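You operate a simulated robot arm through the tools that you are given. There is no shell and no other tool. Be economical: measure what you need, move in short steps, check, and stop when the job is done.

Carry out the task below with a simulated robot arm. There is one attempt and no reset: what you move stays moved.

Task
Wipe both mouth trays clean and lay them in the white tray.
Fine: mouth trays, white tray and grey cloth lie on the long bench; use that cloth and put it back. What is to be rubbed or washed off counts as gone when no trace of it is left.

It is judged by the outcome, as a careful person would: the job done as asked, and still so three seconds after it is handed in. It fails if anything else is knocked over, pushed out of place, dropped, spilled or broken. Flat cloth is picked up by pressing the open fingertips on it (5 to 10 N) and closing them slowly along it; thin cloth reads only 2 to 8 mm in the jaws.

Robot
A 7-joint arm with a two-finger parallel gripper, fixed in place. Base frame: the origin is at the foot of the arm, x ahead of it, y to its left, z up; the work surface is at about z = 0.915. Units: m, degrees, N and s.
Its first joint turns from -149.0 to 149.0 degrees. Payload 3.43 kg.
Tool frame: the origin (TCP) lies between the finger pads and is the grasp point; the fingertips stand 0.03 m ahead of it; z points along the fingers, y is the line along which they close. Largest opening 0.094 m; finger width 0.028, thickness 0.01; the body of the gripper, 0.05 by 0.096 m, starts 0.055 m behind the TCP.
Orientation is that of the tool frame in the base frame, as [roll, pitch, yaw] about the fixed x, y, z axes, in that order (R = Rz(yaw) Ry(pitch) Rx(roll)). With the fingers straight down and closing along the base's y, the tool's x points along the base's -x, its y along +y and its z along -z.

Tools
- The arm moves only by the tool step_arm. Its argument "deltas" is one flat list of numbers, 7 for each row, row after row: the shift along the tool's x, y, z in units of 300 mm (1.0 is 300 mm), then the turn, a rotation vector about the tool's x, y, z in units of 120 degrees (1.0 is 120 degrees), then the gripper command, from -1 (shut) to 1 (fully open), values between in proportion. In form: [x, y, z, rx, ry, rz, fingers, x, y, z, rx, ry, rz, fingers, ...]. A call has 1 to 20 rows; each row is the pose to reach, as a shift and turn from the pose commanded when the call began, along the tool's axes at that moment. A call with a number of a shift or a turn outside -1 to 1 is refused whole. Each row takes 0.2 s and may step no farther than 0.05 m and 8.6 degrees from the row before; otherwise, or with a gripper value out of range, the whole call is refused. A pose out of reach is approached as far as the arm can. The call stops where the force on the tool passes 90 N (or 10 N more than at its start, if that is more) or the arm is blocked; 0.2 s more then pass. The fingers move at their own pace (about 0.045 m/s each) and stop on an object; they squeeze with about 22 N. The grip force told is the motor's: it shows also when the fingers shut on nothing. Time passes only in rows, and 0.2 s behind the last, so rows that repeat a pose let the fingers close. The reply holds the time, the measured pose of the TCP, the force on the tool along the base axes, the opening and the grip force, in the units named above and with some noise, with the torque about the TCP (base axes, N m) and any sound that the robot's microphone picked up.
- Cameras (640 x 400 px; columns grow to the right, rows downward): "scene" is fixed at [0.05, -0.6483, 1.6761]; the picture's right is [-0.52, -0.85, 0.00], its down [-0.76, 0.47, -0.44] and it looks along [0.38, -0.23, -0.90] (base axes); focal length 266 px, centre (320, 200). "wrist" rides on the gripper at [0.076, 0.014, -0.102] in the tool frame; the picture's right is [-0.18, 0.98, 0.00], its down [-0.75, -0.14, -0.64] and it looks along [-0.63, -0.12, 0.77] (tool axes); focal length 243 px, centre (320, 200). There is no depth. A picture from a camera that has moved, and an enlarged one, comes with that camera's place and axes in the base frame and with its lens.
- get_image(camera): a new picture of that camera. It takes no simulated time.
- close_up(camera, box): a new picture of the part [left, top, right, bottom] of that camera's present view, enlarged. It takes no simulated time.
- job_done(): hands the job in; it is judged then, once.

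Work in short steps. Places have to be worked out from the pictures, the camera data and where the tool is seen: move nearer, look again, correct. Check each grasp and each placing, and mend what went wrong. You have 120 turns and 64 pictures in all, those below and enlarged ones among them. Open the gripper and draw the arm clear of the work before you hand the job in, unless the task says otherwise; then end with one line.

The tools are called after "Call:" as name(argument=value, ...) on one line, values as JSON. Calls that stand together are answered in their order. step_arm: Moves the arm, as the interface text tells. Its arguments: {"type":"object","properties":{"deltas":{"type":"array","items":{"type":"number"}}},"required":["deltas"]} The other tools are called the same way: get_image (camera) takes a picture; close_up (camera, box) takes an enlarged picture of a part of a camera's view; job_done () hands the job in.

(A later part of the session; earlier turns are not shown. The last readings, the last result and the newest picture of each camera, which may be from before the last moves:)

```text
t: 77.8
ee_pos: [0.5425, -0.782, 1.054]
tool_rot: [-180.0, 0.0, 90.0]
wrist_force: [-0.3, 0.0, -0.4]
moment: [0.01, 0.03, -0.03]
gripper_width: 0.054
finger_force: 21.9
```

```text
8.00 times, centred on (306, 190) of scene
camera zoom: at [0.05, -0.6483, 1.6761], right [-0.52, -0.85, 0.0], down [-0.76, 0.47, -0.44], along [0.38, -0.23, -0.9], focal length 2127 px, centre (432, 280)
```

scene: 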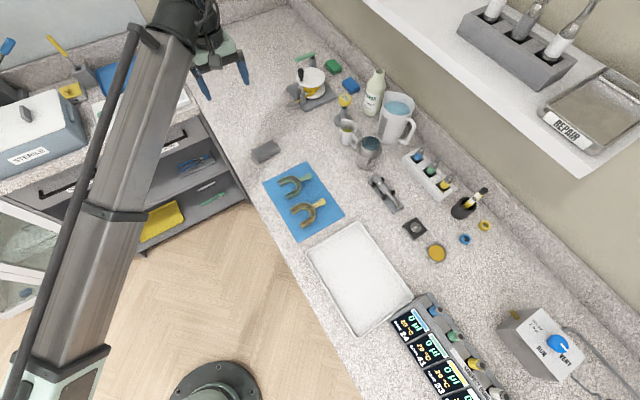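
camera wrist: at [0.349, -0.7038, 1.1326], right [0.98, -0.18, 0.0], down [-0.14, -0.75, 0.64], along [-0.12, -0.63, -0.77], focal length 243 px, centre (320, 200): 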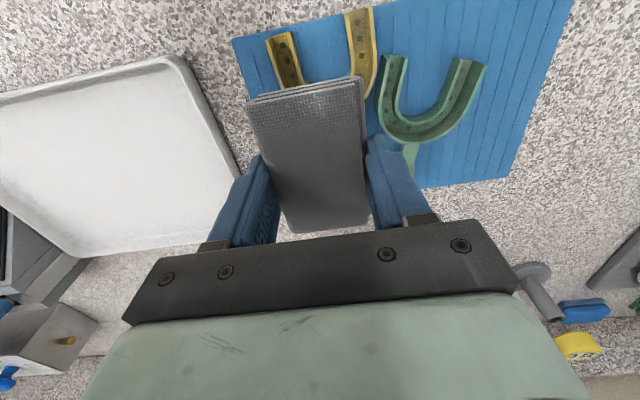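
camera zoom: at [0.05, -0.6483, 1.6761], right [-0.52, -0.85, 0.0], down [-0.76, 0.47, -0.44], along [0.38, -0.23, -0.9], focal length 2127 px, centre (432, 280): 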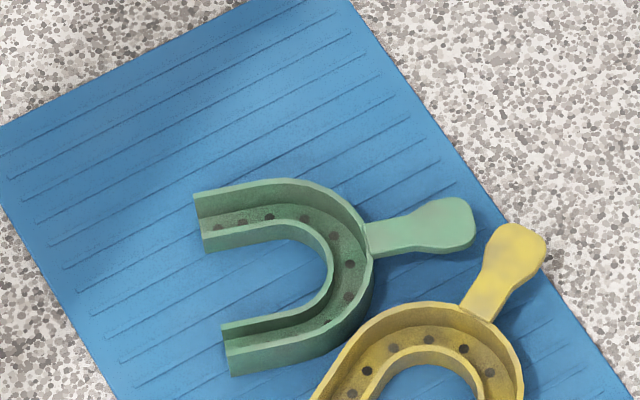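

Force vanished at this height; check whether the cloth shifted in the fingers.

Call:
get_image(camera="wrist")

Call:
get_image(camera="scene")

```text
33 pictures are left
camera wrist: at [0.5547, -0.7065, 1.1584], right [0.98, -0.18, 0.0], down [-0.14, -0.75, 0.64], along [-0.12, -0.63, -0.77], focal length 243 px, centre (320, 200)
```

wrist: 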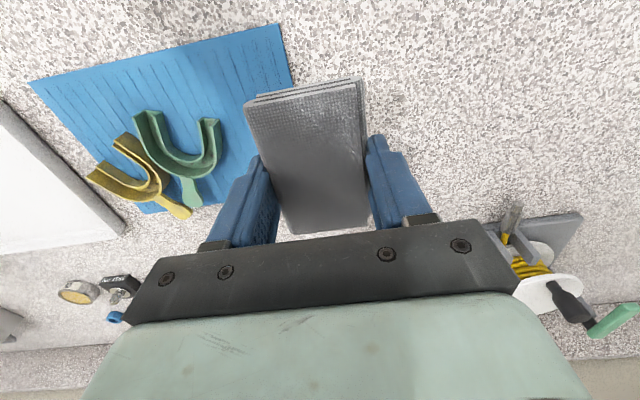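

```text
32 pictures are left
```

scene: 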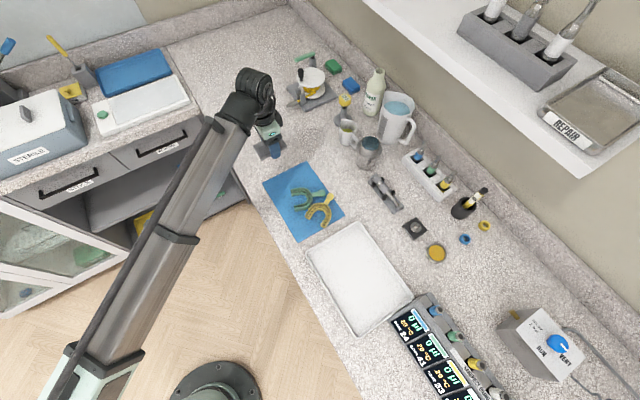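

The cloth rode up a little. I'll set it on free bench at its original spot and regrip with cloth protruding below the tips.

Call:
step_arm(deltas=[0, 0.12, 0.05, 0, 0, 0, -1, 0, 0.258, 0.12, 0, 0, 0, -1, 0, 0.258, 0.22, 0, 0, 0, -1, 0, 0.258, 0.29, 0, 0, 0, -1, 0, 0.258, 0.32, 0, 0, 0, -1, 0, 0.258, 0.33, 0, 0, 0, -1, 0, 0.258, 0.337, 0, 0, 0, -1])

```text
t: 79.4
ee_pos: [0.6187, -0.7831, 0.9545]
tool_rot: [-179.9, 0.0, 90.0]
wrist_force: [0.0, -0.3, -0.2]
moment: [0.03, 0.01, 0.01]
gripper_width: 0.0537
finger_force: 21.7
```

Call:
step_arm(deltas=[0, 0, 0.007, 0, 0, 0, -1, 0, 0, 0.013, 0, 0, 0, -1, 0, 0, 0.02, 0, 0, 0, -1, 0, 0, 0.026, 0, 0, 0, -1])

```text
t: 80.4
ee_pos: [0.6178, -0.7819, 0.9471]
tool_rot: [-180.0, 0.0, 90.0]
wrist_force: [-0.1, 1.0, -0.7]
moment: [-0.02, 0.02, 0.0]
gripper_width: 0.0539
finger_force: 21.9
```

No contact yet at 0.947; open, raise the tips slightly, and regrip.

Call:
step_arm(deltas=[0, 0, 0, 0, 0, 0, 0.25, 0, 0, 0, 0, 0, 0, 0.4, 0, 0, -0.004, 0, 0, 0, 0.4, 0, 0, -0.005, 0, 0, 0, 0.4, 0, 0, -0.005, 0, 0, 0, 0.1, 0, 0, -0.005, 0, 0, 0, -0.5, 0, 0, -0.005, 0, 0, 0, -1, 0, 0, -0.005, 0, 0, 0, -1, 0, 0, -0.005, 0, 0, 0, -1, 0, 0, -0.009, 0, 0, 0, -1, 0, 0, -0.015, 0, 0, 0, -1, 0, 0, -0.022, 0, 0, 0, -1, 0, 0, -0.032, 0, 0, 0, -1, 0, 0, -0.045, 0, 0, 0, -1, 0, 0, -0.06, 0, 0, 0, -1, 0, 0, -0.08, 0, 0, 0, -1, 0, 0, -0.1, 0, 0, 0, -1])

Call:
get_image(camera="wrist")

```text
t: 84.0
ee_pos: [0.6183, -0.7828, 0.9771]
tool_rot: [-180.0, 0.0, 90.1]
wrist_force: [0.4, -0.1, 0.0]
moment: [-0.03, 0.0, 0.01]
gripper_width: 0.0536
finger_force: 22.0
```

```text
31 pictures are left
camera wrist: at [0.6314, -0.7065, 1.0805], right [0.98, -0.18, 0.0], down [-0.14, -0.75, 0.64], along [-0.12, -0.63, -0.77], focal length 243 px, centre (320, 200)
```

wrist: 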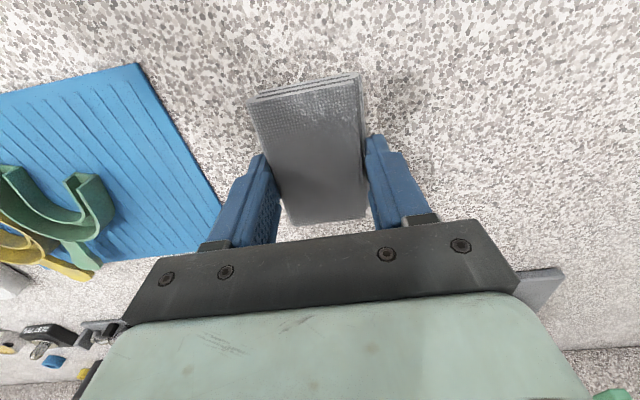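

Cloth regripped and lifted. Back to green, now centred ≈(0.40,−0.785).

Call:
step_arm(deltas=[0, -0.05, -0.15, 0, 0, 0, -1, 0, -0.18, -0.2, 0, 0, 0, -1, 0, -0.33, -0.2, 0, 0, 0, -1, 0, -0.48, -0.2, 0, 0, 0, -1, 0, -0.63, -0.2, 0, 0, 0, -1, 0, -0.727, -0.15, 0, 0, 0, -1, 0, -0.727, -0.05, 0, 0, 0, -1, 0, -0.727, 0.005, 0, 0, 0, -1, 0, -0.727, 0.02, 0, 0, 0, -1, 0, -0.727, 0.02, 0, 0, 0, -1])

```text
t: 86.2
ee_pos: [0.4007, -0.7827, 0.9718]
tool_rot: [-180.0, 0.1, 90.1]
wrist_force: [-0.5, -0.4, 19.2]
moment: [-0.53, -0.15, 0.0]
gripper_width: 0.0536
finger_force: 21.5
```

19 N contact. Circular rubbing on green.

Call:
step_arm(deltas=[0, 0.07, 0, 0, 0, 0, -1, 0.05, 0.05, 0, 0, 0, 0, -1, 0.07, 0, 0, 0, 0, 0, -1, 0.05, -0.05, 0, 0, 0, 0, -1, 0, -0.07, 0, 0, 0, 0, -1, -0.05, -0.05, 0, 0, 0, 0, -1, -0.07, 0, 0, 0, 0, 0, -1, -0.05, 0.05, 0, 0, 0, 0, -1, 0, 0.07, 0, 0, 0, 0, -1, 0.05, 0.05, 0, 0, 0, 0, -1, 0.07, 0, 0, 0, 0, 0, -1, 0.05, -0.05, 0, 0, 0, 0, -1, 0, -0.07, 0, 0, 0, 0, -1, -0.05, -0.05, 0, 0, 0, 0, -1, -0.07, 0, 0, 0, 0, 0, -1, -0.05, 0.05, 0, 0, 0, 0, -1, 0, 0.07, 0, 0, 0, 0, -1, 0, 0, 0, 0, 0, 0, -1])

Call:
step_arm(deltas=[0, 0, -0.06, 0, 0, 0, -1, 0, 0, -0.16, 0, 0, 0, -1, 0, 0.1, -0.25, 0, 0, 0, -1, 0, 0.24, -0.3, 0, 0, 0, -1, 0, 0.38, -0.3, 0, 0, 0, -1, 0, 0.5, -0.3, 0, 0, 0, -1, 0, 0.5, -0.3, 0, 0, 0, -1])

Call:
close_up(camera="scene", box=[276, 175, 356, 225])

```text
t: 90.0
ee_pos: [0.3995, -0.7813, 0.9732]
tool_rot: [-179.9, 0.0, 90.0]
wrist_force: [-0.3, 0.4, -0.1]
moment: [0.01, 0.02, -0.02]
gripper_width: 0.0537
finger_force: 21.6
```

```text
t: 91.6
ee_pos: [0.5475, -0.7847, 1.063]
tool_rot: [-179.9, -0.1, 90.0]
wrist_force: [-0.4, 0.4, 0.4]
moment: [0.0, -0.01, 0.02]
gripper_width: 0.0536
finger_force: 22.8
```

```text
8.00 times, centred on (316, 200) of scene
camera zoom: at [0.05, -0.6483, 1.6761], right [-0.52, -0.85, 0.0], down [-0.76, 0.47, -0.44], along [0.38, -0.23, -0.9], focal length 2127 px, centre (352, 200)
```

zoom: 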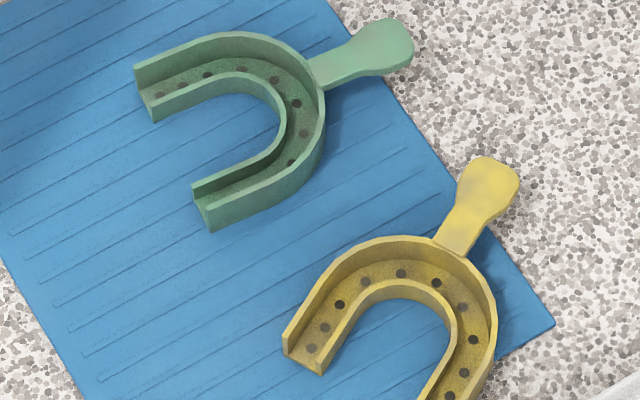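

Both drifted outward (green handle to y≈−0.89). Now yellow at ≈(0.31,−0.815) with strokes inward/+x and lifting on returns.

Call:
step_arm(deltas=[-0.02, -0.15, 0, 0, 0, 0, -1, -0.04, -0.3, 0, 0, 0, 0, -1, -0.06, -0.45, 0, 0, 0, 0, -1, -0.08, -0.6, 0.05, 0, 0, 0, -1, -0.1, -0.75, 0.12, 0, 0, 0, -1, -0.12, -0.8, 0.22, 0, 0, 0, -1, -0.12, -0.8, 0.29, 0, 0, 0, -1, -0.12, -0.8, 0.311, 0, 0, 0, -1, -0.09, -0.77, 0.311, 0, 0, 0, -1, -0.06, -0.74, 0.311, 0, 0, 0, -1, -0.03, -0.76, 0.311, 0, 0, 0, -1, 0, -0.74, 0.311, 0, 0, 0, -1, 0, -0.74, 0.27, 0, 0, 0, -1, -0.08, -0.8, 0.27, 0, 0, 0, -1, -0.1, -0.82, 0.311, 0, 0, 0, -1, -0.06, -0.77, 0.311, 0, 0, 0, -1, -0.03, -0.73, 0.311, 0, 0, 0, -1, 0, -0.69, 0.311, 0, 0, 0, -1, 0, -0.69, 0.26, 0, 0, 0, -1, 0, -0.6, 0.2, 0, 0, 0, -1])

Call:
step_arm(deltas=[0, 0.12, -0.15, 0, 0, 0, -1, 0, 0.26, -0.2, 0, 0, 0, -1, 0, 0.4, -0.2, 0, 0, 0, -1, 0, 0.55, -0.2, 0, 0, 0, -1, 0, 0.6, -0.2, 0, 0, 0, -1])

Call:
close_up(camera="scene", box=[276, 175, 356, 225])

```text
t: 95.8
ee_pos: [0.3731, -0.783, 0.9998]
tool_rot: [-179.9, 0.0, 90.0]
wrist_force: [0.1, 0.4, 0.0]
moment: [0.0, 0.04, -0.01]
gripper_width: 0.0537
finger_force: 21.9
```

```text
refused: row 1 steps farther than a row can; nothing moved
```

```text
8.00 times, centred on (316, 200) of scene
camera zoom: at [0.05, -0.6483, 1.6761], right [-0.52, -0.85, 0.0], down [-0.76, 0.47, -0.44], along [0.38, -0.23, -0.9], focal length 2127 px, centre (352, 200)
```

zoom: 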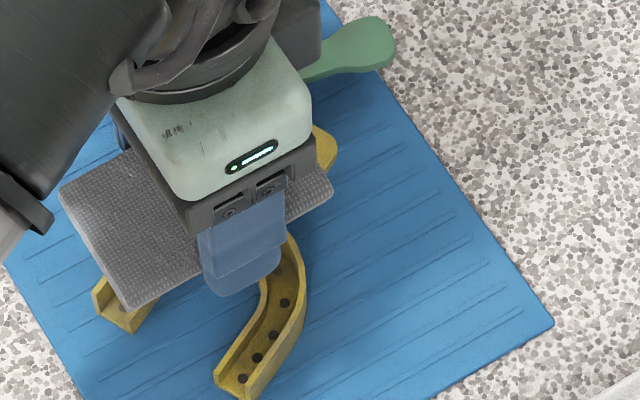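

Call:
step_arm(deltas=[0, 0.08, -0.1, 0, 0, 0, -1, 0, 0.2, -0.2, 0, 0, 0, -1, 0, 0.34, -0.2, 0, 0, 0, -1, 0, 0.48, -0.2, 0, 0, 0, -1, 0, 0.6, -0.2, 0, 0, 0, -1, 0, 0.6, -0.2, 0, 0, 0, -1])

Call:
close_up(camera="scene", box=[274, 170, 346, 215])

```text
t: 97.2
ee_pos: [0.5497, -0.7839, 1.0608]
tool_rot: [-180.0, 0.0, 90.0]
wrist_force: [0.0, -0.2, -0.7]
moment: [0.01, -0.01, 0.03]
gripper_width: 0.0537
finger_force: 21.8
```

```text
8.89 times, centred on (310, 192) of scene
camera zoom: at [0.05, -0.6483, 1.6761], right [-0.52, -0.85, 0.0], down [-0.76, 0.47, -0.44], along [0.38, -0.23, -0.9], focal length 2363 px, centre (409, 267)
```

zoom: 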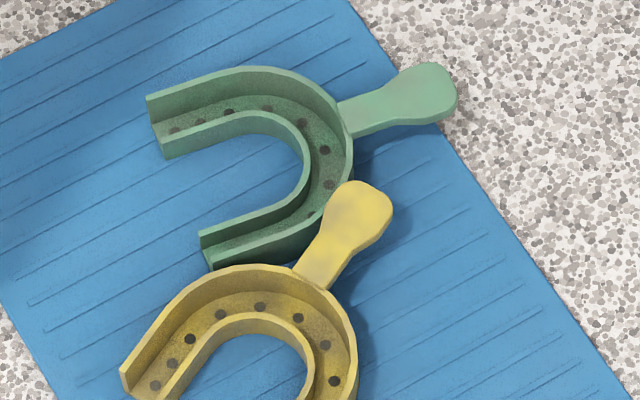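

Still faint mottling. Heavy pressure just drags the trays, so I try light pressure (few N) so that the cloth slides instead. Go over yellow ≈(0.35,−0.77).

Call:
step_arm(deltas=[0.02, -0.15, 0, 0, 0, 0, -1, 0.03, -0.3, 0, 0, 0, 0, -1, 0.04, -0.45, 0, 0, 0, 0, -1, 0.047, -0.6, 0.04, 0, 0, 0, -1, 0.047, -0.667, 0.12, 0, 0, 0, -1, 0.047, -0.667, 0.2, 0, 0, 0, -1, 0.047, -0.667, 0.26, 0, 0, 0, -1, 0.047, -0.667, 0.288, 0, 0, 0, -1, 0.047, -0.667, 0.292, 0, 0, 0, -1, 0.047, -0.667, 0.292, 0, 0, 0, -1])

```text
t: 99.4
ee_pos: [0.351, -0.7692, 0.9745]
tool_rot: [-179.9, 0.0, 90.0]
wrist_force: [0.0, -0.4, 1.2]
moment: [0.0, 0.01, -0.02]
gripper_width: 0.0535
finger_force: 21.7
```

Call:
step_arm(deltas=[0, 0, 0.004, 0, 0, 0, -1, 0, 0.06, 0.004, 0, 0, 0, -1, 0, 0, 0.004, 0, 0, 0, -1, 0, -0.06, 0.004, 0, 0, 0, -1, 0, 0, 0.004, 0, 0, 0, -1])

Call:
step_arm(deltas=[0.06, 0, 0, 0, 0, 0, -1, 0, 0, 0, 0, 0, 0, -1, -0.06, 0, 0, 0, 0, 0, -1, -0.12, 0, 0, 0, 0, 0, -1, -0.06, 0, 0, 0, 0, 0, -1, 0, 0, 0, 0, 0, 0, -1, 0.05, 0.05, 0, 0, 0, 0, -1, 0, 0.08, 0, 0, 0, 0, -1, -0.05, 0.05, 0, 0, 0, 0, -1, -0.07, 0, 0, 0, 0, 0, -1, -0.05, -0.05, 0, 0, 0, 0, -1, 0, -0.08, 0, 0, 0, 0, -1, 0.05, -0.05, 0, 0, 0, 0, -1, 0.05, 0, 0, 0, 0, 0, -1, 0, 0, 0, 0, 0, 0, -1])

Call:
step_arm(deltas=[0, 0.04, -0.06, 0, 0, 0, -1, 0, 0.12, -0.15, 0, 0, 0, -1, 0, 0.24, -0.2, 0, 0, 0, -1, 0, 0.36, -0.25, 0, 0, 0, -1, 0, 0.5, -0.28, 0, 0, 0, -1, 0, 0.63, -0.28, 0, 0, 0, -1, 0, 0.63, -0.28, 0, 0, 0, -1])

Call:
close_up(camera="scene", box=[274, 170, 346, 215])

```text
t: 100.6
ee_pos: [0.3495, -0.7696, 0.972]
tool_rot: [-179.9, 0.0, 90.0]
wrist_force: [0.1, -0.2, -1.1]
moment: [0.02, -0.01, 0.0]
gripper_width: 0.0537
finger_force: 22.2
```

```text
t: 103.8
ee_pos: [0.3506, -0.7689, 0.9723]
tool_rot: [180.0, 0.0, 90.1]
wrist_force: [0.7, -0.9, -0.6]
moment: [-0.01, -0.03, -0.04]
gripper_width: 0.0534
finger_force: 22.6
```

```text
t: 105.4
ee_pos: [0.5382, -0.7683, 1.0553]
tool_rot: [180.0, 0.0, 90.0]
wrist_force: [-0.5, -0.7, -0.6]
moment: [0.0, 0.0, -0.01]
gripper_width: 0.0537
finger_force: 22.0
```

```text
8.89 times, centred on (310, 192) of scene
camera zoom: at [0.05, -0.6483, 1.6761], right [-0.52, -0.85, 0.0], down [-0.76, 0.47, -0.44], along [0.38, -0.23, -0.9], focal length 2363 px, centre (409, 267)
```

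zoom: 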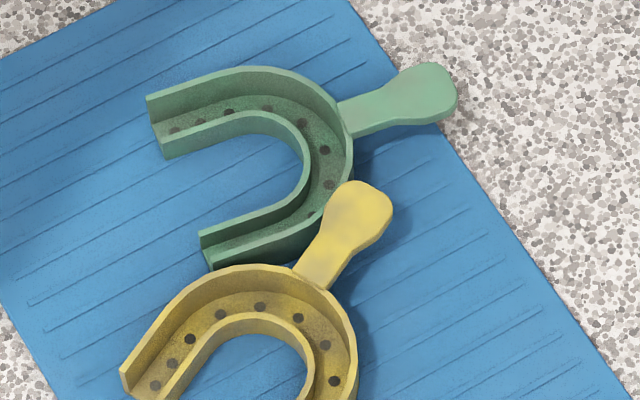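

No contact at 0.972. Return and go slightly lower.

Call:
step_arm(deltas=[0, -0.13, 0, 0, 0, 0, -1, 0, -0.28, 0, 0, 0, 0, -1, 0, -0.43, 0.02, 0, 0, 0, -1, 0, -0.58, 0.08, 0, 0, 0, -1, 0, -0.63, 0.18, 0, 0, 0, -1, 0, -0.63, 0.25, 0, 0, 0, -1, 0, -0.63, 0.276, 0, 0, 0, -1, 0, -0.63, 0.281, 0, 0, 0, -1, 0, -0.63, 0.284, 0, 0, 0, -1, 0, -0.63, 0.284, 0, 0, 0, -1])

```text
t: 107.6
ee_pos: [0.3507, -0.7682, 0.9715]
tool_rot: [-180.0, 0.0, 90.1]
wrist_force: [0.1, 0.0, -0.6]
moment: [0.0, -0.01, 0.01]
gripper_width: 0.0536
finger_force: 22.0
```

Call:
step_arm(deltas=[0, 0, 0.003, 0, 0, 0, -1, 0, 0, 0.005, 0, 0, 0, -1, 0, 0, 0.005, 0, 0, 0, -1])

```text
t: 108.4
ee_pos: [0.3497, -0.7675, 0.9695]
tool_rot: [-179.9, 0.0, 89.9]
wrist_force: [1.1, -0.1, 2.0]
moment: [0.08, -0.1, -0.01]
gripper_width: 0.0536
finger_force: 22.0
```

2 N contact; add a touch and rub.

Call:
step_arm(deltas=[0, 0, 0.002, 0, 0, 0, -1, 0, 0.06, 0.002, 0, 0, 0, -1, 0, 0.1, 0.002, 0, 0, 0, -1, 0, 0.05, 0.002, 0, 0, 0, -1, 0, 0, 0.002, 0, 0, 0, -1, 0, -0.05, 0.002, 0, 0, 0, -1, 0, -0.1, 0.002, 0, 0, 0, -1, 0, -0.05, 0.002, 0, 0, 0, -1, 0, 0, 0.002, 0, 0, 0, -1])

Call:
step_arm(deltas=[0.06, 0, 0, 0, 0, 0, -1, 0, 0, 0, 0, 0, 0, -1, -0.06, 0, 0, 0, 0, 0, -1, -0.12, 0, 0, 0, 0, 0, -1, -0.06, 0, 0, 0, 0, 0, -1, 0, 0, 0, 0, 0, 0, -1, 0.05, 0.05, 0, 0, 0, 0, -1, 0, 0.08, 0, 0, 0, 0, -1, -0.05, 0.05, 0, 0, 0, 0, -1, -0.07, 0, 0, 0, 0, 0, -1, -0.05, -0.05, 0, 0, 0, 0, -1, 0, -0.08, 0, 0, 0, 0, -1, 0.05, -0.05, 0, 0, 0, 0, -1, 0.05, 0, 0, 0, 0, 0, -1, 0, 0, 0, 0, 0, 0, -1])

Call:
step_arm(deltas=[0, 0.04, -0.06, 0, 0, 0, -1, 0, 0.12, -0.15, 0, 0, 0, -1, 0, 0.24, -0.2, 0, 0, 0, -1, 0, 0.36, -0.25, 0, 0, 0, -1, 0, 0.5, -0.28, 0, 0, 0, -1, 0, 0.63, -0.28, 0, 0, 0, -1, 0, 0.63, -0.28, 0, 0, 0, -1])

Call:
close_up(camera="scene", box=[274, 170, 346, 215])

```text
t: 110.4
ee_pos: [0.3514, -0.7681, 0.9703]
tool_rot: [-180.0, -0.1, 90.0]
wrist_force: [0.4, -0.6, -0.4]
moment: [-0.01, -0.01, 0.02]
gripper_width: 0.054
finger_force: 22.2
```

```text
t: 113.6
ee_pos: [0.3509, -0.768, 0.9685]
tool_rot: [-180.0, 0.0, 90.0]
wrist_force: [0.3, -0.7, 1.1]
moment: [0.0, 0.05, -0.01]
gripper_width: 0.0536
finger_force: 21.1
```

```text
t: 115.2
ee_pos: [0.5408, -0.767, 1.0522]
tool_rot: [-180.0, -0.1, 90.0]
wrist_force: [-0.2, -0.8, -0.3]
moment: [-0.01, -0.02, 0.0]
gripper_width: 0.0537
finger_force: 22.1
```

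```text
8.89 times, centred on (310, 192) of scene
camera zoom: at [0.05, -0.6483, 1.6761], right [-0.52, -0.85, 0.0], down [-0.76, 0.47, -0.44], along [0.38, -0.23, -0.9], focal length 2363 px, centre (409, 267)
```

zoom: 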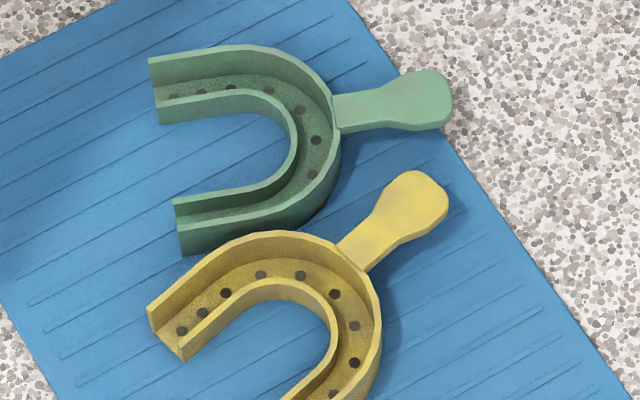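

Call:
close_up(camera="scene", box=[288, 187, 328, 217])

Call:
close_up(camera="scene", box=[288, 172, 328, 202])

```text
13.33 times, centred on (308, 202) of scene
camera zoom: at [0.05, -0.6483, 1.6761], right [-0.52, -0.85, 0.0], down [-0.76, 0.47, -0.44], along [0.38, -0.23, -0.9], focal length 3545 px, centre (480, 173)
```

zoom: 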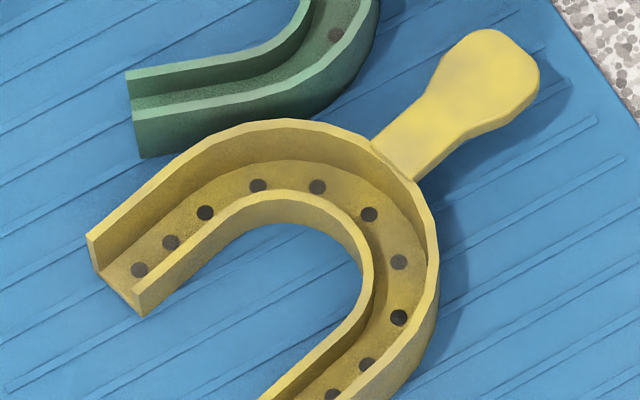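

```text
13.33 times, centred on (308, 187) of scene
camera zoom: at [0.05, -0.6483, 1.6761], right [-0.52, -0.85, 0.0], down [-0.76, 0.47, -0.44], along [0.38, -0.23, -0.9], focal length 3545 px, centre (480, 373)
```

zoom: 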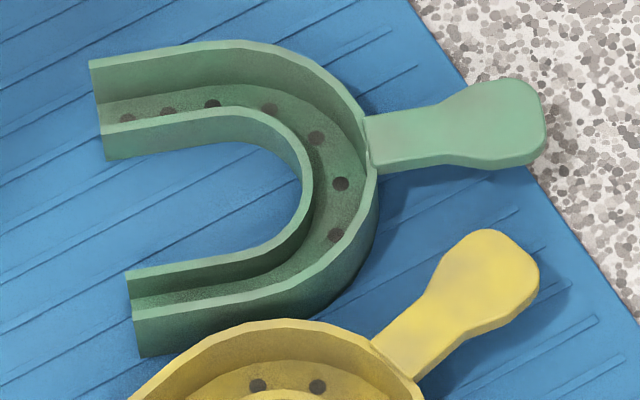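

Nearly clean; faint veil and handle smudges remain. Next wipe yellow's handle directly: pad beyond the arch at (0.37,−0.873).

Call:
step_arm(deltas=[-0.07, -0.1, 0, 0, 0, 0, -1, -0.14, -0.22, 0, 0, 0, 0, -1, -0.21, -0.34, 0, 0, 0, 0, -1, -0.28, -0.46, 0.03, 0, 0, 0, -1, -0.353, -0.57, 0.1, 0, 0, 0, -1, -0.353, -0.57, 0.2, 0, 0, 0, -1, -0.353, -0.57, 0.25, 0, 0, 0, -1, -0.353, -0.57, 0.27, 0, 0, 0, -1, -0.353, -0.57, 0.28, 0, 0, 0, -1, -0.353, -0.57, 0.288, 0, 0, 0, -1])

Call:
step_arm(deltas=[0, 0, 0.006, 0, 0, 0, -1, 0, 0, 0.012, 0, 0, 0, -1, 0, 0, 0.018, 0, 0, 0, -1])

```text
t: 117.4
ee_pos: [0.3685, -0.8776, 0.9682]
tool_rot: [180.0, 0.1, 90.0]
wrist_force: [-0.9, -7.4, 18.1]
moment: [0.5, -0.07, -0.01]
gripper_width: 0.0535
finger_force: 21.7
```

```text
t: 118.2
ee_pos: [0.3681, -0.8744, 0.963]
tool_rot: [-180.0, 0.0, 89.9]
wrist_force: [-0.2, -11.2, 25.9]
moment: [0.82, -0.09, -0.11]
gripper_width: 0.0539
finger_force: 22.0
```

Contact is at the rear pad edge (arch wall). Lift, shift outward 10 mm and try again.

Call:
step_arm(deltas=[0, 0, -0.03, 0, 0, 0, -1, -0.035, 0, -0.04, 0, 0, 0, -1, -0.035, 0, -0.01, 0, 0, 0, -1, -0.035, 0, 0, 0, 0, 0, -1, -0.035, 0, 0.005, 0, 0, 0, -1])

Call:
close_up(camera="scene", box=[274, 170, 346, 215])

```text
t: 119.4
ee_pos: [0.3684, -0.8845, 0.9615]
tool_rot: [179.9, 0.0, 90.0]
wrist_force: [-0.7, -0.6, 1.1]
moment: [0.02, 0.03, 0.01]
gripper_width: 0.0537
finger_force: 21.3
```

```text
8.89 times, centred on (310, 192) of scene
camera zoom: at [0.05, -0.6483, 1.6761], right [-0.52, -0.85, 0.0], down [-0.76, 0.47, -0.44], along [0.38, -0.23, -0.9], focal length 2363 px, centre (409, 267)
```

zoom: 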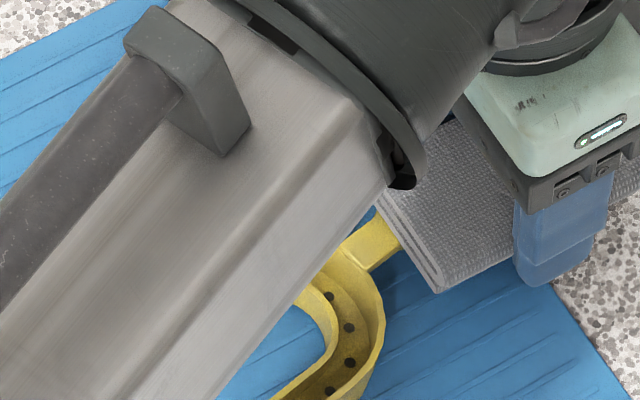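

Pad is above the handle. Lower in 1 mm steps.

Call:
step_arm(deltas=[0, 0, 0.006, 0, 0, 0, -1, 0, 0, 0.012, 0, 0, 0, -1, 0, 0, 0.016, 0, 0, 0, -1])

```text
t: 120.2
ee_pos: [0.3678, -0.8852, 0.9565]
tool_rot: [179.9, 0.2, 90.1]
wrist_force: [2.7, -5.7, 10.1]
moment: [0.38, -0.6, -0.39]
gripper_width: 0.0539
finger_force: 22.0
```

The right finger touches green's handle. Lift, shift 20 mm to −x and lower again.

Call:
step_arm(deltas=[0, 0, -0.03, 0, 0, 0, -1, 0, -0.06, -0.03, 0, 0, 0, -1, 0, -0.065, -0.01, 0, 0, 0, -1, 0, -0.065, 0, 0, 0, 0, -1, 0, -0.065, 0.004, 0, 0, 0, -1])

```text
t: 121.4
ee_pos: [0.3489, -0.885, 0.9554]
tool_rot: [179.9, 0.0, 90.0]
wrist_force: [1.3, -2.1, 11.3]
moment: [0.4, -0.32, -0.16]
gripper_width: 0.0538
finger_force: 22.2
```

Contact is on the yellow handle. Rub with small strokes.

Call:
step_arm(deltas=[0, 0.03, 0, 0, 0, 0, -1, 0.01, 0, 0, 0, 0, 0, -1, 0.015, -0.03, 0, 0, 0, 0, -1, 0, 0, 0, 0, 0, 0, -1, -0.02, 0.03, 0, 0, 0, 0, -1, 0, 0.03, 0, 0, 0, 0, -1, 0.02, 0.02, 0, 0, 0, 0, -1, 0, 0, 0, 0, 0, 0, -1, -0.02, 0, 0, 0, 0, 0, -1, 0, 0.03, 0, 0, 0, 0, -1, 0.02, 0.03, 0, 0, 0, 0, -1, 0, 0, 0, 0, 0, 0, -1, 0, -0.03, 0, 0, 0, 0, -1, 0, 0.03, 0, 0, 0, 0, -1, 0, 0, 0, 0, 0, 0, -1, 0, 0, -0.1, 0, 0, 0, -1, 0.08, 0.1, -0.2, 0, 0, 0, -1, 0.16, 0.2, -0.3, 0, 0, 0, -1, 0.24, 0.3, -0.34, 0, 0, 0, -1, 0.32, 0.42, -0.34, 0, 0, 0, -1])

Call:
step_arm(deltas=[0.02, 0.1, 0, 0, 0, 0, -1, 0.02, 0.21, 0, 0, 0, 0, -1, 0.02, 0.21, 0, 0, 0, 0, -1])

Call:
close_up(camera="scene", box=[278, 170, 342, 218])

```text
t: 125.6
ee_pos: [0.4774, -0.789, 1.0547]
tool_rot: [-180.0, 0.2, 89.9]
wrist_force: [-1.0, -0.4, -0.3]
moment: [-0.03, -0.02, 0.02]
gripper_width: 0.0538
finger_force: 22.7
```

```text
t: 126.4
ee_pos: [0.5394, -0.7829, 1.054]
tool_rot: [180.0, 0.0, 90.0]
wrist_force: [0.4, -0.3, -0.4]
moment: [0.03, 0.01, 0.0]
gripper_width: 0.0538
finger_force: 22.3
```

```text
8.33 times, centred on (310, 194) of scene
camera zoom: at [0.05, -0.6483, 1.6761], right [-0.52, -0.85, 0.0], down [-0.76, 0.47, -0.44], along [0.38, -0.23, -0.9], focal length 2216 px, centre (403, 250)
```

zoom: 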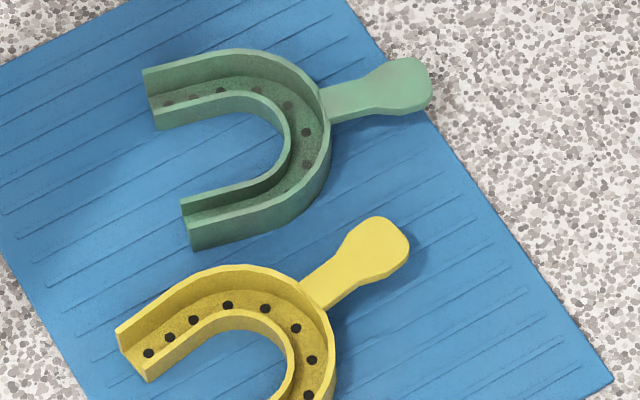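

Yellow now looks fully clean. Now green: drag it inward ~35 mm while rubbing the arch, then do its handle.

Call:
step_arm(deltas=[-0.04, -0.12, 0, 0, 0, 0, -1, -0.08, -0.24, 0.05, 0, 0, 0, -1, -0.123, -0.333, 0.15, 0, 0, 0, -1, -0.123, -0.333, 0.24, 0, 0, 0, -1, -0.123, -0.333, 0.28, 0, 0, 0, -1, -0.123, -0.333, 0.29, 0, 0, 0, -1, -0.123, -0.333, 0.294, 0, 0, 0, -1])

```text
t: 128.0
ee_pos: [0.4372, -0.8193, 0.9697]
tool_rot: [-179.9, 0.1, 90.0]
wrist_force: [-1.6, -3.6, 20.3]
moment: [-0.72, 0.22, -0.05]
gripper_width: 0.0538
finger_force: 21.9
```

Call:
step_arm(deltas=[0.02, 0.04, 0, 0, 0, 0, -1, 0.04, 0, 0, 0, 0, 0, -1, 0.05, -0.05, 0, 0, 0, 0, -1, 0.07, 0, 0, 0, 0, 0, -1, 0.09, 0.05, 0, 0, 0, 0, -1, 0.1, 0, 0, 0, 0, 0, -1, 0.11, -0.05, 0, 0, 0, 0, -1, 0.13, 0, 0, 0, 0, 0, -1, 0.13, 0, -0.05, 0, 0, 0, -1, 0.02, 0, -0.05, 0, 0, 0, -1, 0.02, 0, 0.002, 0, 0, 0, -1, 0.04, 0.05, 0.002, 0, 0, 0, -1, 0.06, 0, 0.002, 0, 0, 0, -1, 0.08, -0.05, 0.002, 0, 0, 0, -1, 0.1, 0, 0.002, 0, 0, 0, -1, 0.12, 0, 0.002, 0, 0, 0, -1, 0.12, 0, -0.1, 0, 0, 0, -1, 0.12, 0.1, -0.2, 0, 0, 0, -1, 0.12, 0.25, -0.28, 0, 0, 0, -1, 0.12, 0.4, -0.28, 0, 0, 0, -1])

Call:
close_up(camera="scene", box=[278, 170, 342, 218])

```text
refused: row 19 steps farther than a row can; nothing moved
```

```text
8.33 times, centred on (310, 194) of scene
camera zoom: at [0.05, -0.6483, 1.6761], right [-0.52, -0.85, 0.0], down [-0.76, 0.47, -0.44], along [0.38, -0.23, -0.9], focal length 2216 px, centre (403, 250)
```

zoom: 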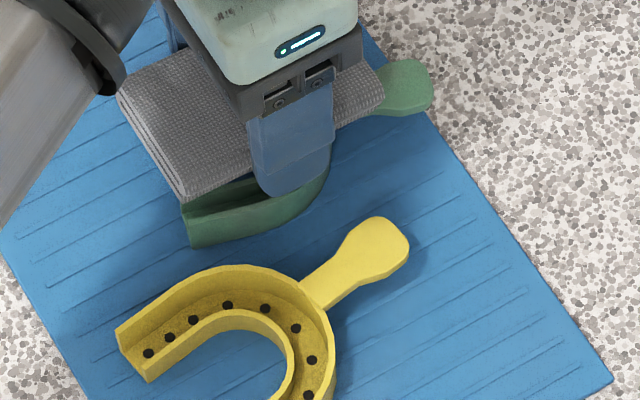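

Call:
step_arm(deltas=[0.02, 0.04, 0, 0, 0, 0, -1, 0.04, 0, 0, 0, 0, 0, -1, 0.05, -0.05, 0, 0, 0, 0, -1, 0.07, 0, 0, 0, 0, 0, -1, 0.09, 0.05, 0, 0, 0, 0, -1, 0.1, 0, 0, 0, 0, 0, -1, 0.11, -0.05, 0, 0, 0, 0, -1, 0.13, 0, 0, 0, 0, 0, -1, 0.13, 0, -0.05, 0, 0, 0, -1, 0.02, 0, -0.05, 0, 0, 0, -1, 0.02, 0, 0.002, 0, 0, 0, -1, 0.04, 0.05, 0.002, 0, 0, 0, -1, 0.06, 0, 0.002, 0, 0, 0, -1, 0.08, -0.05, 0.002, 0, 0, 0, -1, 0.1, 0, 0.002, 0, 0, 0, -1, 0.12, 0, 0.002, 0, 0, 0, -1, 0.12, 0, -0.1, 0, 0, 0, -1, 0.12, 0.1, -0.2, 0, 0, 0, -1, 0.12, 0.22, -0.25, 0, 0, 0, -1, 0.12, 0.36, -0.28, 0, 0, 0, -1])

Call:
close_up(camera="scene", box=[278, 170, 342, 218])

```text
t: 132.2
ee_pos: [0.5462, -0.7851, 1.0527]
tool_rot: [179.9, -0.1, 89.9]
wrist_force: [-0.7, 0.1, 0.7]
moment: [-0.04, -0.01, -0.01]
gripper_width: 0.0538
finger_force: 22.3
```

```text
8.33 times, centred on (310, 194) of scene
camera zoom: at [0.05, -0.6483, 1.6761], right [-0.52, -0.85, 0.0], down [-0.76, 0.47, -0.44], along [0.38, -0.23, -0.9], focal length 2216 px, centre (403, 250)
```

zoom: 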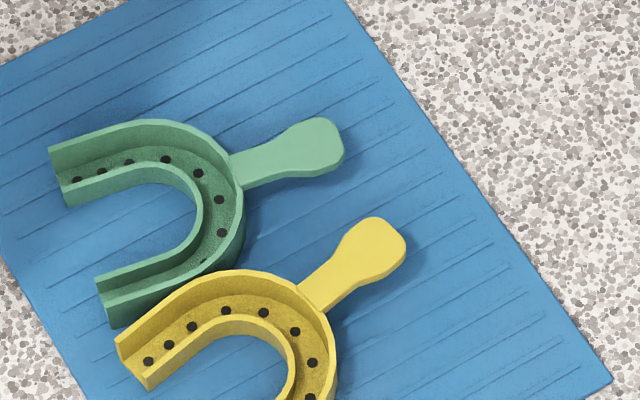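

Green now looks clean as well; verify both in high zoom.

Call:
close_up(camera="scene", box=[281, 180, 315, 210])

Call:
close_up(camera="scene", box=[287, 193, 323, 223])

```text
13.33 times, centred on (298, 195) of scene
camera zoom: at [0.05, -0.6483, 1.6761], right [-0.52, -0.85, 0.0], down [-0.76, 0.47, -0.44], along [0.38, -0.23, -0.9], focal length 3545 px, centre (613, 267)
```

zoom: 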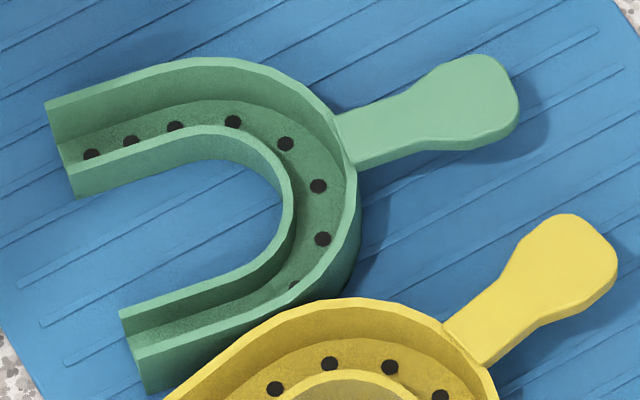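

```text
13.33 times, centred on (305, 208) of scene
camera zoom: at [0.05, -0.6483, 1.6761], right [-0.52, -0.85, 0.0], down [-0.76, 0.47, -0.44], along [0.38, -0.23, -0.9], focal length 3545 px, centre (520, 93)
```

zoom: 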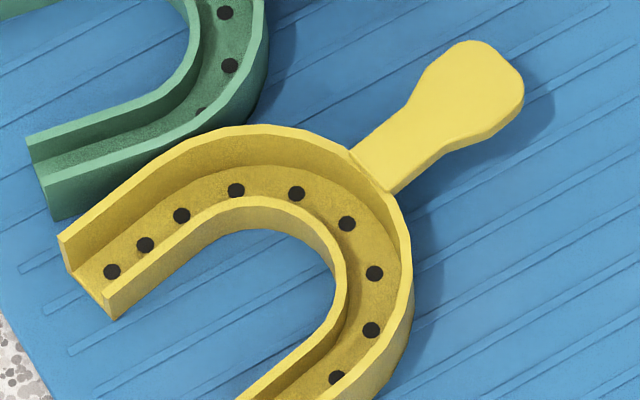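

Both clean. Now return the cloth to its original spot.

Call:
step_arm(deltas=[0.008, 0.13, 0.03, 0, 0, 0, -1, 0.008, 0.242, 0.1, 0, 0, 0, -1, 0.008, 0.242, 0.2, 0, 0, 0, -1, 0.008, 0.242, 0.28, 0, 0, 0, -1, 0.008, 0.242, 0.32, 0, 0, 0, -1, 0.008, 0.242, 0.333, 0, 0, 0, -1, 0.008, 0.242, 0.34, 0, 0, 0, -1, 0.008, 0.242, 0.346, 0, 0, 0, -1])

```text
t: 134.0
ee_pos: [0.6181, -0.7814, 0.9484]
tool_rot: [-180.0, 0.0, 90.0]
wrist_force: [-0.4, 0.7, -0.2]
moment: [0.03, 0.03, -0.01]
gripper_width: 0.0541
finger_force: 21.8
```

Call:
step_arm(deltas=[0, 0, 0.004, 0, 0, 0, -1, 0, 0, 0.006, 0, 0, 0, -1, 0, 0, 0.006, 0, 0, 0, 0.3, 0, 0, 0.006, 0, 0, 0, 0.6, 0, 0, 0.006, 0, 0, 0, 1, 0, 0, 0.006, 0, 0, 0, 1, 0, 0, -0.05, 0, 0, 0, 1, 0, 0, -0.15, 0, 0, 0, 1, 0, 0, -0.28, 0, 0, 0, 1, 0, 0, -0.38, 0, 0, 0, 1])

Call:
get_image(camera="wrist")

```text
t: 136.2
ee_pos: [0.6197, -0.7822, 1.0632]
tool_rot: [180.0, 0.0, 90.0]
wrist_force: [0.0, -0.2, -0.7]
moment: [0.04, -0.01, -0.01]
gripper_width: 0.094
finger_force: 0.0
```

```text
17 pictures are left
camera wrist: at [0.6316, -0.707, 1.1657], right [0.98, -0.18, 0.0], down [-0.14, -0.75, 0.64], along [-0.12, -0.63, -0.77], focal length 243 px, centre (320, 200)
```

wrist: 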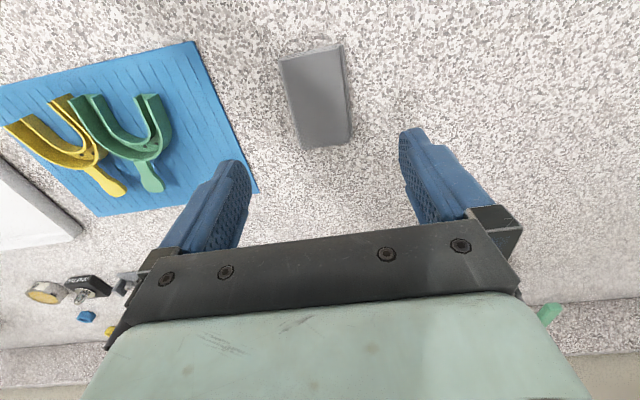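

Cloth is back in place. Next approach green's handle ≈(0.42,−0.83) with narrow opening and look.

Call:
step_arm(deltas=[-0.03, -0.13, 0, 0, 0, 0, 0.5, -0.06, -0.28, 0, 0, 0, 0, 0.2, -0.1, -0.42, 0, 0, 0, 0, 0, -0.13, -0.55, 0.05, 0, 0, 0, 0, -0.166, -0.66, 0.12, 0, 0, 0, 0, -0.166, -0.66, 0.14, 0, 0, 0, 0])

Call:
get_image(camera="wrist")

```text
t: 137.6
ee_pos: [0.4207, -0.8324, 1.0213]
tool_rot: [179.9, 0.0, 90.0]
wrist_force: [-0.2, -0.1, -0.9]
moment: [-0.02, -0.02, 0.01]
gripper_width: 0.047
finger_force: 0.0
```

```text
16 pictures are left
camera wrist: at [0.4341, -0.7566, 1.1238], right [0.98, -0.18, 0.0], down [-0.14, -0.75, 0.64], along [-0.12, -0.63, -0.77], focal length 243 px, centre (320, 200)
```

wrist: 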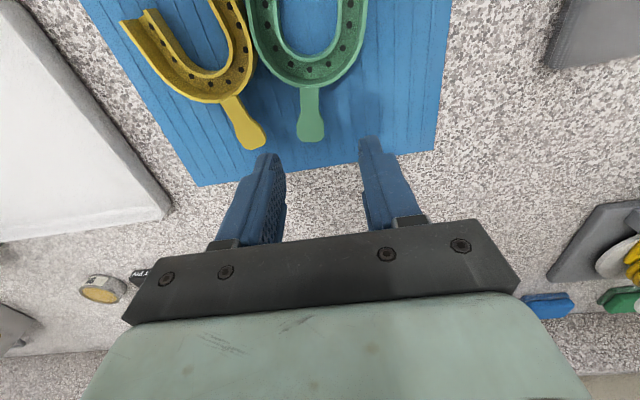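

Green's handle centre is at ≈(0.411,−0.836), tilted ~9°. Turn a bit and lower.

Call:
step_arm(deltas=[-0.012, -0.031, 0.08, 0, 0, 0.035, 0, -0.012, -0.031, 0.16, 0, 0, 0.07, 0, -0.012, -0.031, 0.2, 0, 0, 0.07, 0, -0.012, -0.031, 0.225, 0, 0, 0.07, 0, -0.012, -0.031, 0.238, 0, 0, 0.07, 0, -0.012, -0.031, 0.238, 0, 0, 0.07, 0])

Call:
close_up(camera="wrist", box=[160, 40, 480, 240])

```text
t: 139.0
ee_pos: [0.4112, -0.8349, 0.9488]
tool_rot: [179.9, 0.2, 81.6]
wrist_force: [0.7, 0.5, 10.4]
moment: [0.03, 0.05, -0.11]
gripper_width: 0.0468
finger_force: 0.2
```

```text
2.00 times, centred on (320, 140) of wrist
camera zoom: at [0.4344, -0.7621, 1.0522], right [0.95, -0.33, 0.0], down [-0.25, -0.72, 0.64], along [-0.21, -0.61, -0.77], focal length 485 px, centre (320, 320)
```

zoom: 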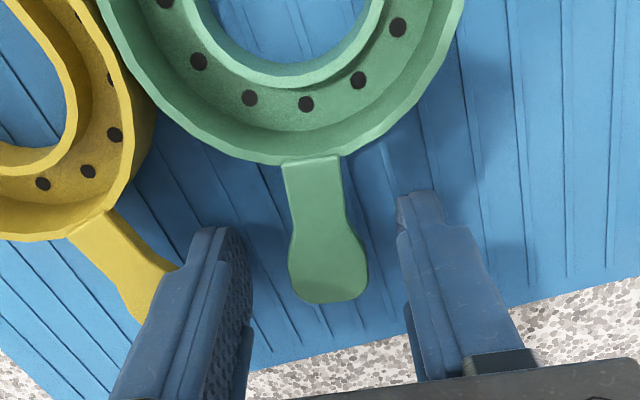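

Tips touch the mat (10 N). Raise 1.5 mm and close on the handle.

Call:
step_arm(deltas=[0.01, 0, -0.005, 0, 0, 0, 0, 0.01, 0, -0.005, 0, 0, 0, -0.3, 0.01, 0, -0.005, 0, 0, 0, -0.5, 0.01, 0, -0.005, 0, 0, 0, -0.8, 0.01, 0, -0.005, 0, 0, 0, -1, 0.01, 0, -0.005, 0, 0, 0, -1, 0.01, 0, -0.005, 0, 0, 0, -1])

Call:
step_arm(deltas=[0, 0, -0.01, 0, 0, 0, -1, 0, 0, -0.025, 0, 0, 0, -1, 0, 0, -0.05, 0, 0, 0, -1, 0, 0, -0.08, 0, 0, 0, -1, 0, 0, -0.12, 0, 0, 0, -1, 0, 0, -0.16, 0, 0, 0, -1])

Call:
get_image(camera="wrist")

```text
t: 140.6
ee_pos: [0.411, -0.8312, 0.9499]
tool_rot: [-180.0, 0.0, 81.5]
wrist_force: [-0.4, -0.2, -0.9]
moment: [-0.01, 0.03, 0.01]
gripper_width: 0.0169
finger_force: 22.2
```

```text
t: 142.0
ee_pos: [0.4112, -0.8317, 0.9989]
tool_rot: [179.9, 0.0, 81.6]
wrist_force: [-0.9, 0.2, -0.3]
moment: [-0.03, 0.01, 0.04]
gripper_width: 0.0172
finger_force: 21.8
```

```text
14 pictures are left
camera wrist: at [0.4352, -0.7586, 1.1017], right [0.95, -0.33, 0.0], down [-0.25, -0.72, 0.64], along [-0.21, -0.61, -0.77], focal length 243 px, centre (320, 200)
```

wrist: 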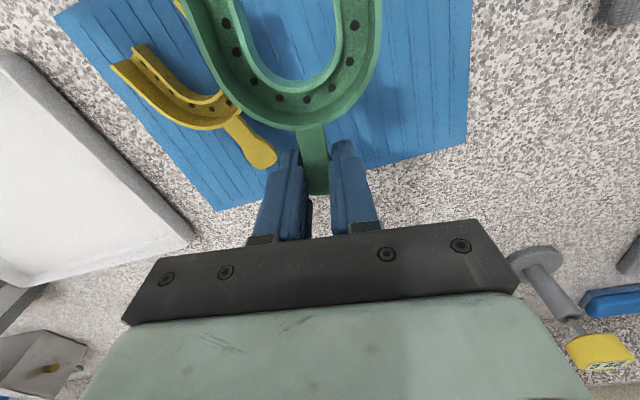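

Green held level. Carry it over the white tray (x −0.01…0.247, y −0.90…−0.72), to (0.17,−0.84), straightening the yaw.

Call:
step_arm(deltas=[0, 0, -0.1, 0, 0, 0, -1, -0.01, -0.07, -0.17, 0, 0, 0, -1, -0.03, -0.19, -0.17, 0, 0, -0.02, -1, -0.05, -0.31, -0.17, 0, 0, -0.04, -1, -0.08, -0.43, -0.17, 0, 0, -0.06, -1, -0.1, -0.55, -0.17, 0, 0, -0.07, -1, -0.12, -0.67, -0.17, 0, 0, -0.07, -1, -0.144, -0.79, -0.17, 0, 0, -0.07, -1, -0.144, -0.79, -0.17, 0, 0, -0.07, -1])

Call:
get_image(camera="wrist")

```text
t: 144.0
ee_pos: [0.1707, -0.839, 1.0487]
tool_rot: [-180.0, 0.0, 90.1]
wrist_force: [-1.0, -0.2, -0.5]
moment: [-0.01, -0.01, 0.0]
gripper_width: 0.0168
finger_force: 22.0
```

```text
13 pictures are left
camera wrist: at [0.184, -0.7638, 1.1526], right [0.98, -0.18, 0.0], down [-0.14, -0.75, 0.64], along [-0.12, -0.63, -0.77], focal length 243 px, centre (320, 200)
```

wrist: 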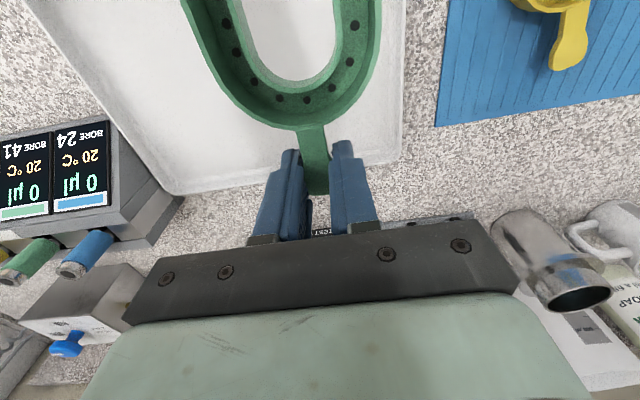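

Well placed within the white tray. Lower towards the floor.

Call:
step_arm(deltas=[0, 0, 0.1, 0, 0, 0, -1, 0, 0, 0.2, 0, 0, 0, -1, 0, 0, 0.27, 0, 0, 0, -1, 0, 0, 0.3, 0, 0, 0, -1, 0, 0, 0.315, 0, 0, 0, -1, 0, 0, 0.322, 0, 0, 0, -1])

```text
t: 145.4
ee_pos: [0.1711, -0.8395, 0.9524]
tool_rot: [-179.9, 0.0, 89.9]
wrist_force: [0.5, 1.0, -0.7]
moment: [-0.02, 0.01, -0.01]
gripper_width: 0.017
finger_force: 22.0
```

Call:
step_arm(deltas=[0, 0, 0.005, 0, 0, 0, -1, 0, 0, 0.009, 0, 0, 0, -1])

```text
t: 146.0
ee_pos: [0.1711, -0.8391, 0.9496]
tool_rot: [179.9, 0.0, 89.9]
wrist_force: [-0.1, -0.7, 4.9]
moment: [0.31, 0.03, 0.07]
gripper_width: 0.0171
finger_force: 22.3
```

Arch rests on the tray floor. Release and rise.

Call:
step_arm(deltas=[0, 0, 0, 0, 0, 0, -0.5, 0, 0, 0, 0, 0, 0, -0.2, 0, 0, 0, 0, 0, 0, -0.1, 0, 0, -0.03, 0, 0, 0, -0.1, 0, 0, -0.12, 0, 0, 0, -0.1, 0, 0, -0.22, 0, 0, 0, -0.1, 0, 0, -0.3, 0, 0, 0, 0])

Call:
get_image(camera="wrist")

```text
t: 147.6
ee_pos: [0.1696, -0.8374, 1.0408]
tool_rot: [179.9, 0.0, 90.0]
wrist_force: [-0.4, -0.1, 0.2]
moment: [0.0, 0.02, 0.01]
gripper_width: 0.0471
finger_force: 0.1
```

```text
12 pictures are left
camera wrist: at [0.1831, -0.7628, 1.1432], right [0.98, -0.18, 0.0], down [-0.14, -0.75, 0.64], along [-0.12, -0.63, -0.77], focal length 243 px, centre (320, 200)
```

wrist: 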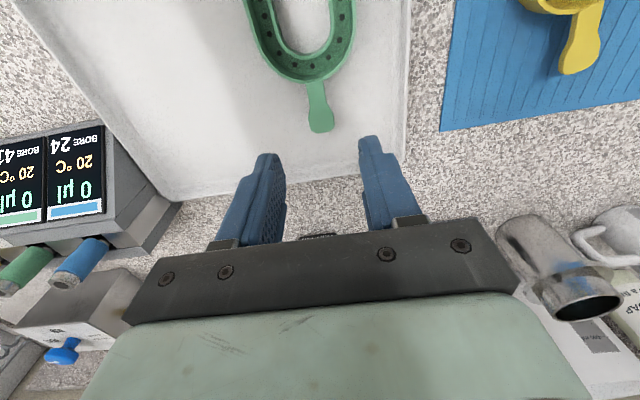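

Green lies flat in the white tray. Go to yellow's handle ≈(0.365,−0.832).

Call:
step_arm(deltas=[0, 0.13, 0, 0, 0, 0, 0, 0, 0.27, 0, 0, 0, 0, 0, 0.01, 0.41, 0, 0, 0, 0, 0, 0.018, 0.55, 0.02, 0, 0, 0, 0, 0.018, 0.65, 0.06, 0, 0, 0, 0, 0.018, 0.65, 0.06, 0, 0, 0, 0])

Call:
close_up(camera="wrist", box=[160, 20, 480, 220])

```text
t: 149.0
ee_pos: [0.3643, -0.8337, 1.0211]
tool_rot: [-180.0, 0.0, 90.0]
wrist_force: [-0.1, -0.2, -0.3]
moment: [0.03, -0.02, -0.01]
gripper_width: 0.0474
finger_force: 0.1
```

```text
2.00 times, centred on (320, 120) of wrist
camera zoom: at [0.3773, -0.7573, 1.1244], right [0.98, -0.18, 0.0], down [-0.14, -0.75, 0.64], along [-0.12, -0.63, -0.77], focal length 485 px, centre (320, 360)
```

zoom: 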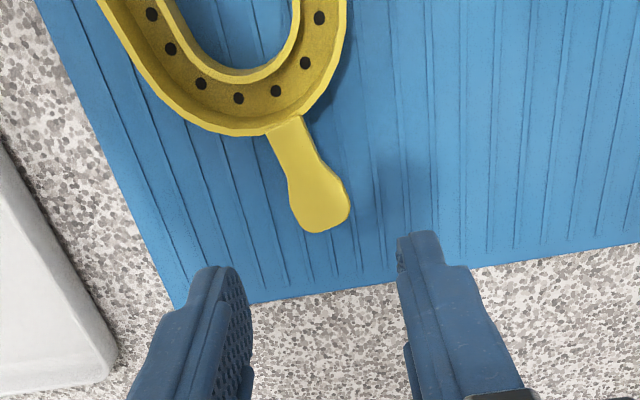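

Handle centre ≈(0.3615,−0.832), tilted ~11° the other way. Turn, lower and close.

Call:
step_arm(deltas=[0.006, -0.008, 0.08, 0, 0, -0.05, 0, 0.006, -0.008, 0.16, 0, 0, -0.09, 0, 0.006, -0.008, 0.2, 0, 0, -0.09, 0, 0.006, -0.008, 0.225, 0, 0, -0.09, 0, 0.006, -0.008, 0.235, 0, 0, -0.09, 0, 0.006, -0.008, 0.235, 0, 0, -0.09, -0.3, 0.006, -0.008, 0.235, 0, 0, -0.09, -0.5, 0.006, -0.008, 0.235, 0, 0, -0.09, -0.8, 0.006, -0.008, 0.235, 0, 0, -0.09, -1, 0.006, -0.008, 0.235, 0, 0, -0.09, -1])

Call:
close_up(camera="wrist", box=[160, 20, 480, 220])

```text
t: 151.2
ee_pos: [0.3629, -0.8312, 0.9511]
tool_rot: [-179.9, 0.0, 100.8]
wrist_force: [-0.1, 0.0, -0.8]
moment: [-0.05, 0.01, 0.01]
gripper_width: 0.0171
finger_force: 21.8
```

```text
2.00 times, centred on (320, 120) of wrist
camera zoom: at [0.3613, -0.7547, 1.0546], right [1.0, 0.0, 0.0], down [0.0, -0.77, 0.64], along [0.0, -0.64, -0.77], focal length 485 px, centre (320, 360)
```

zoom: 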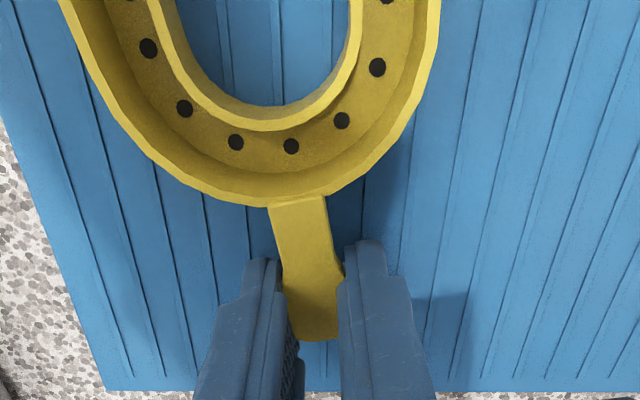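

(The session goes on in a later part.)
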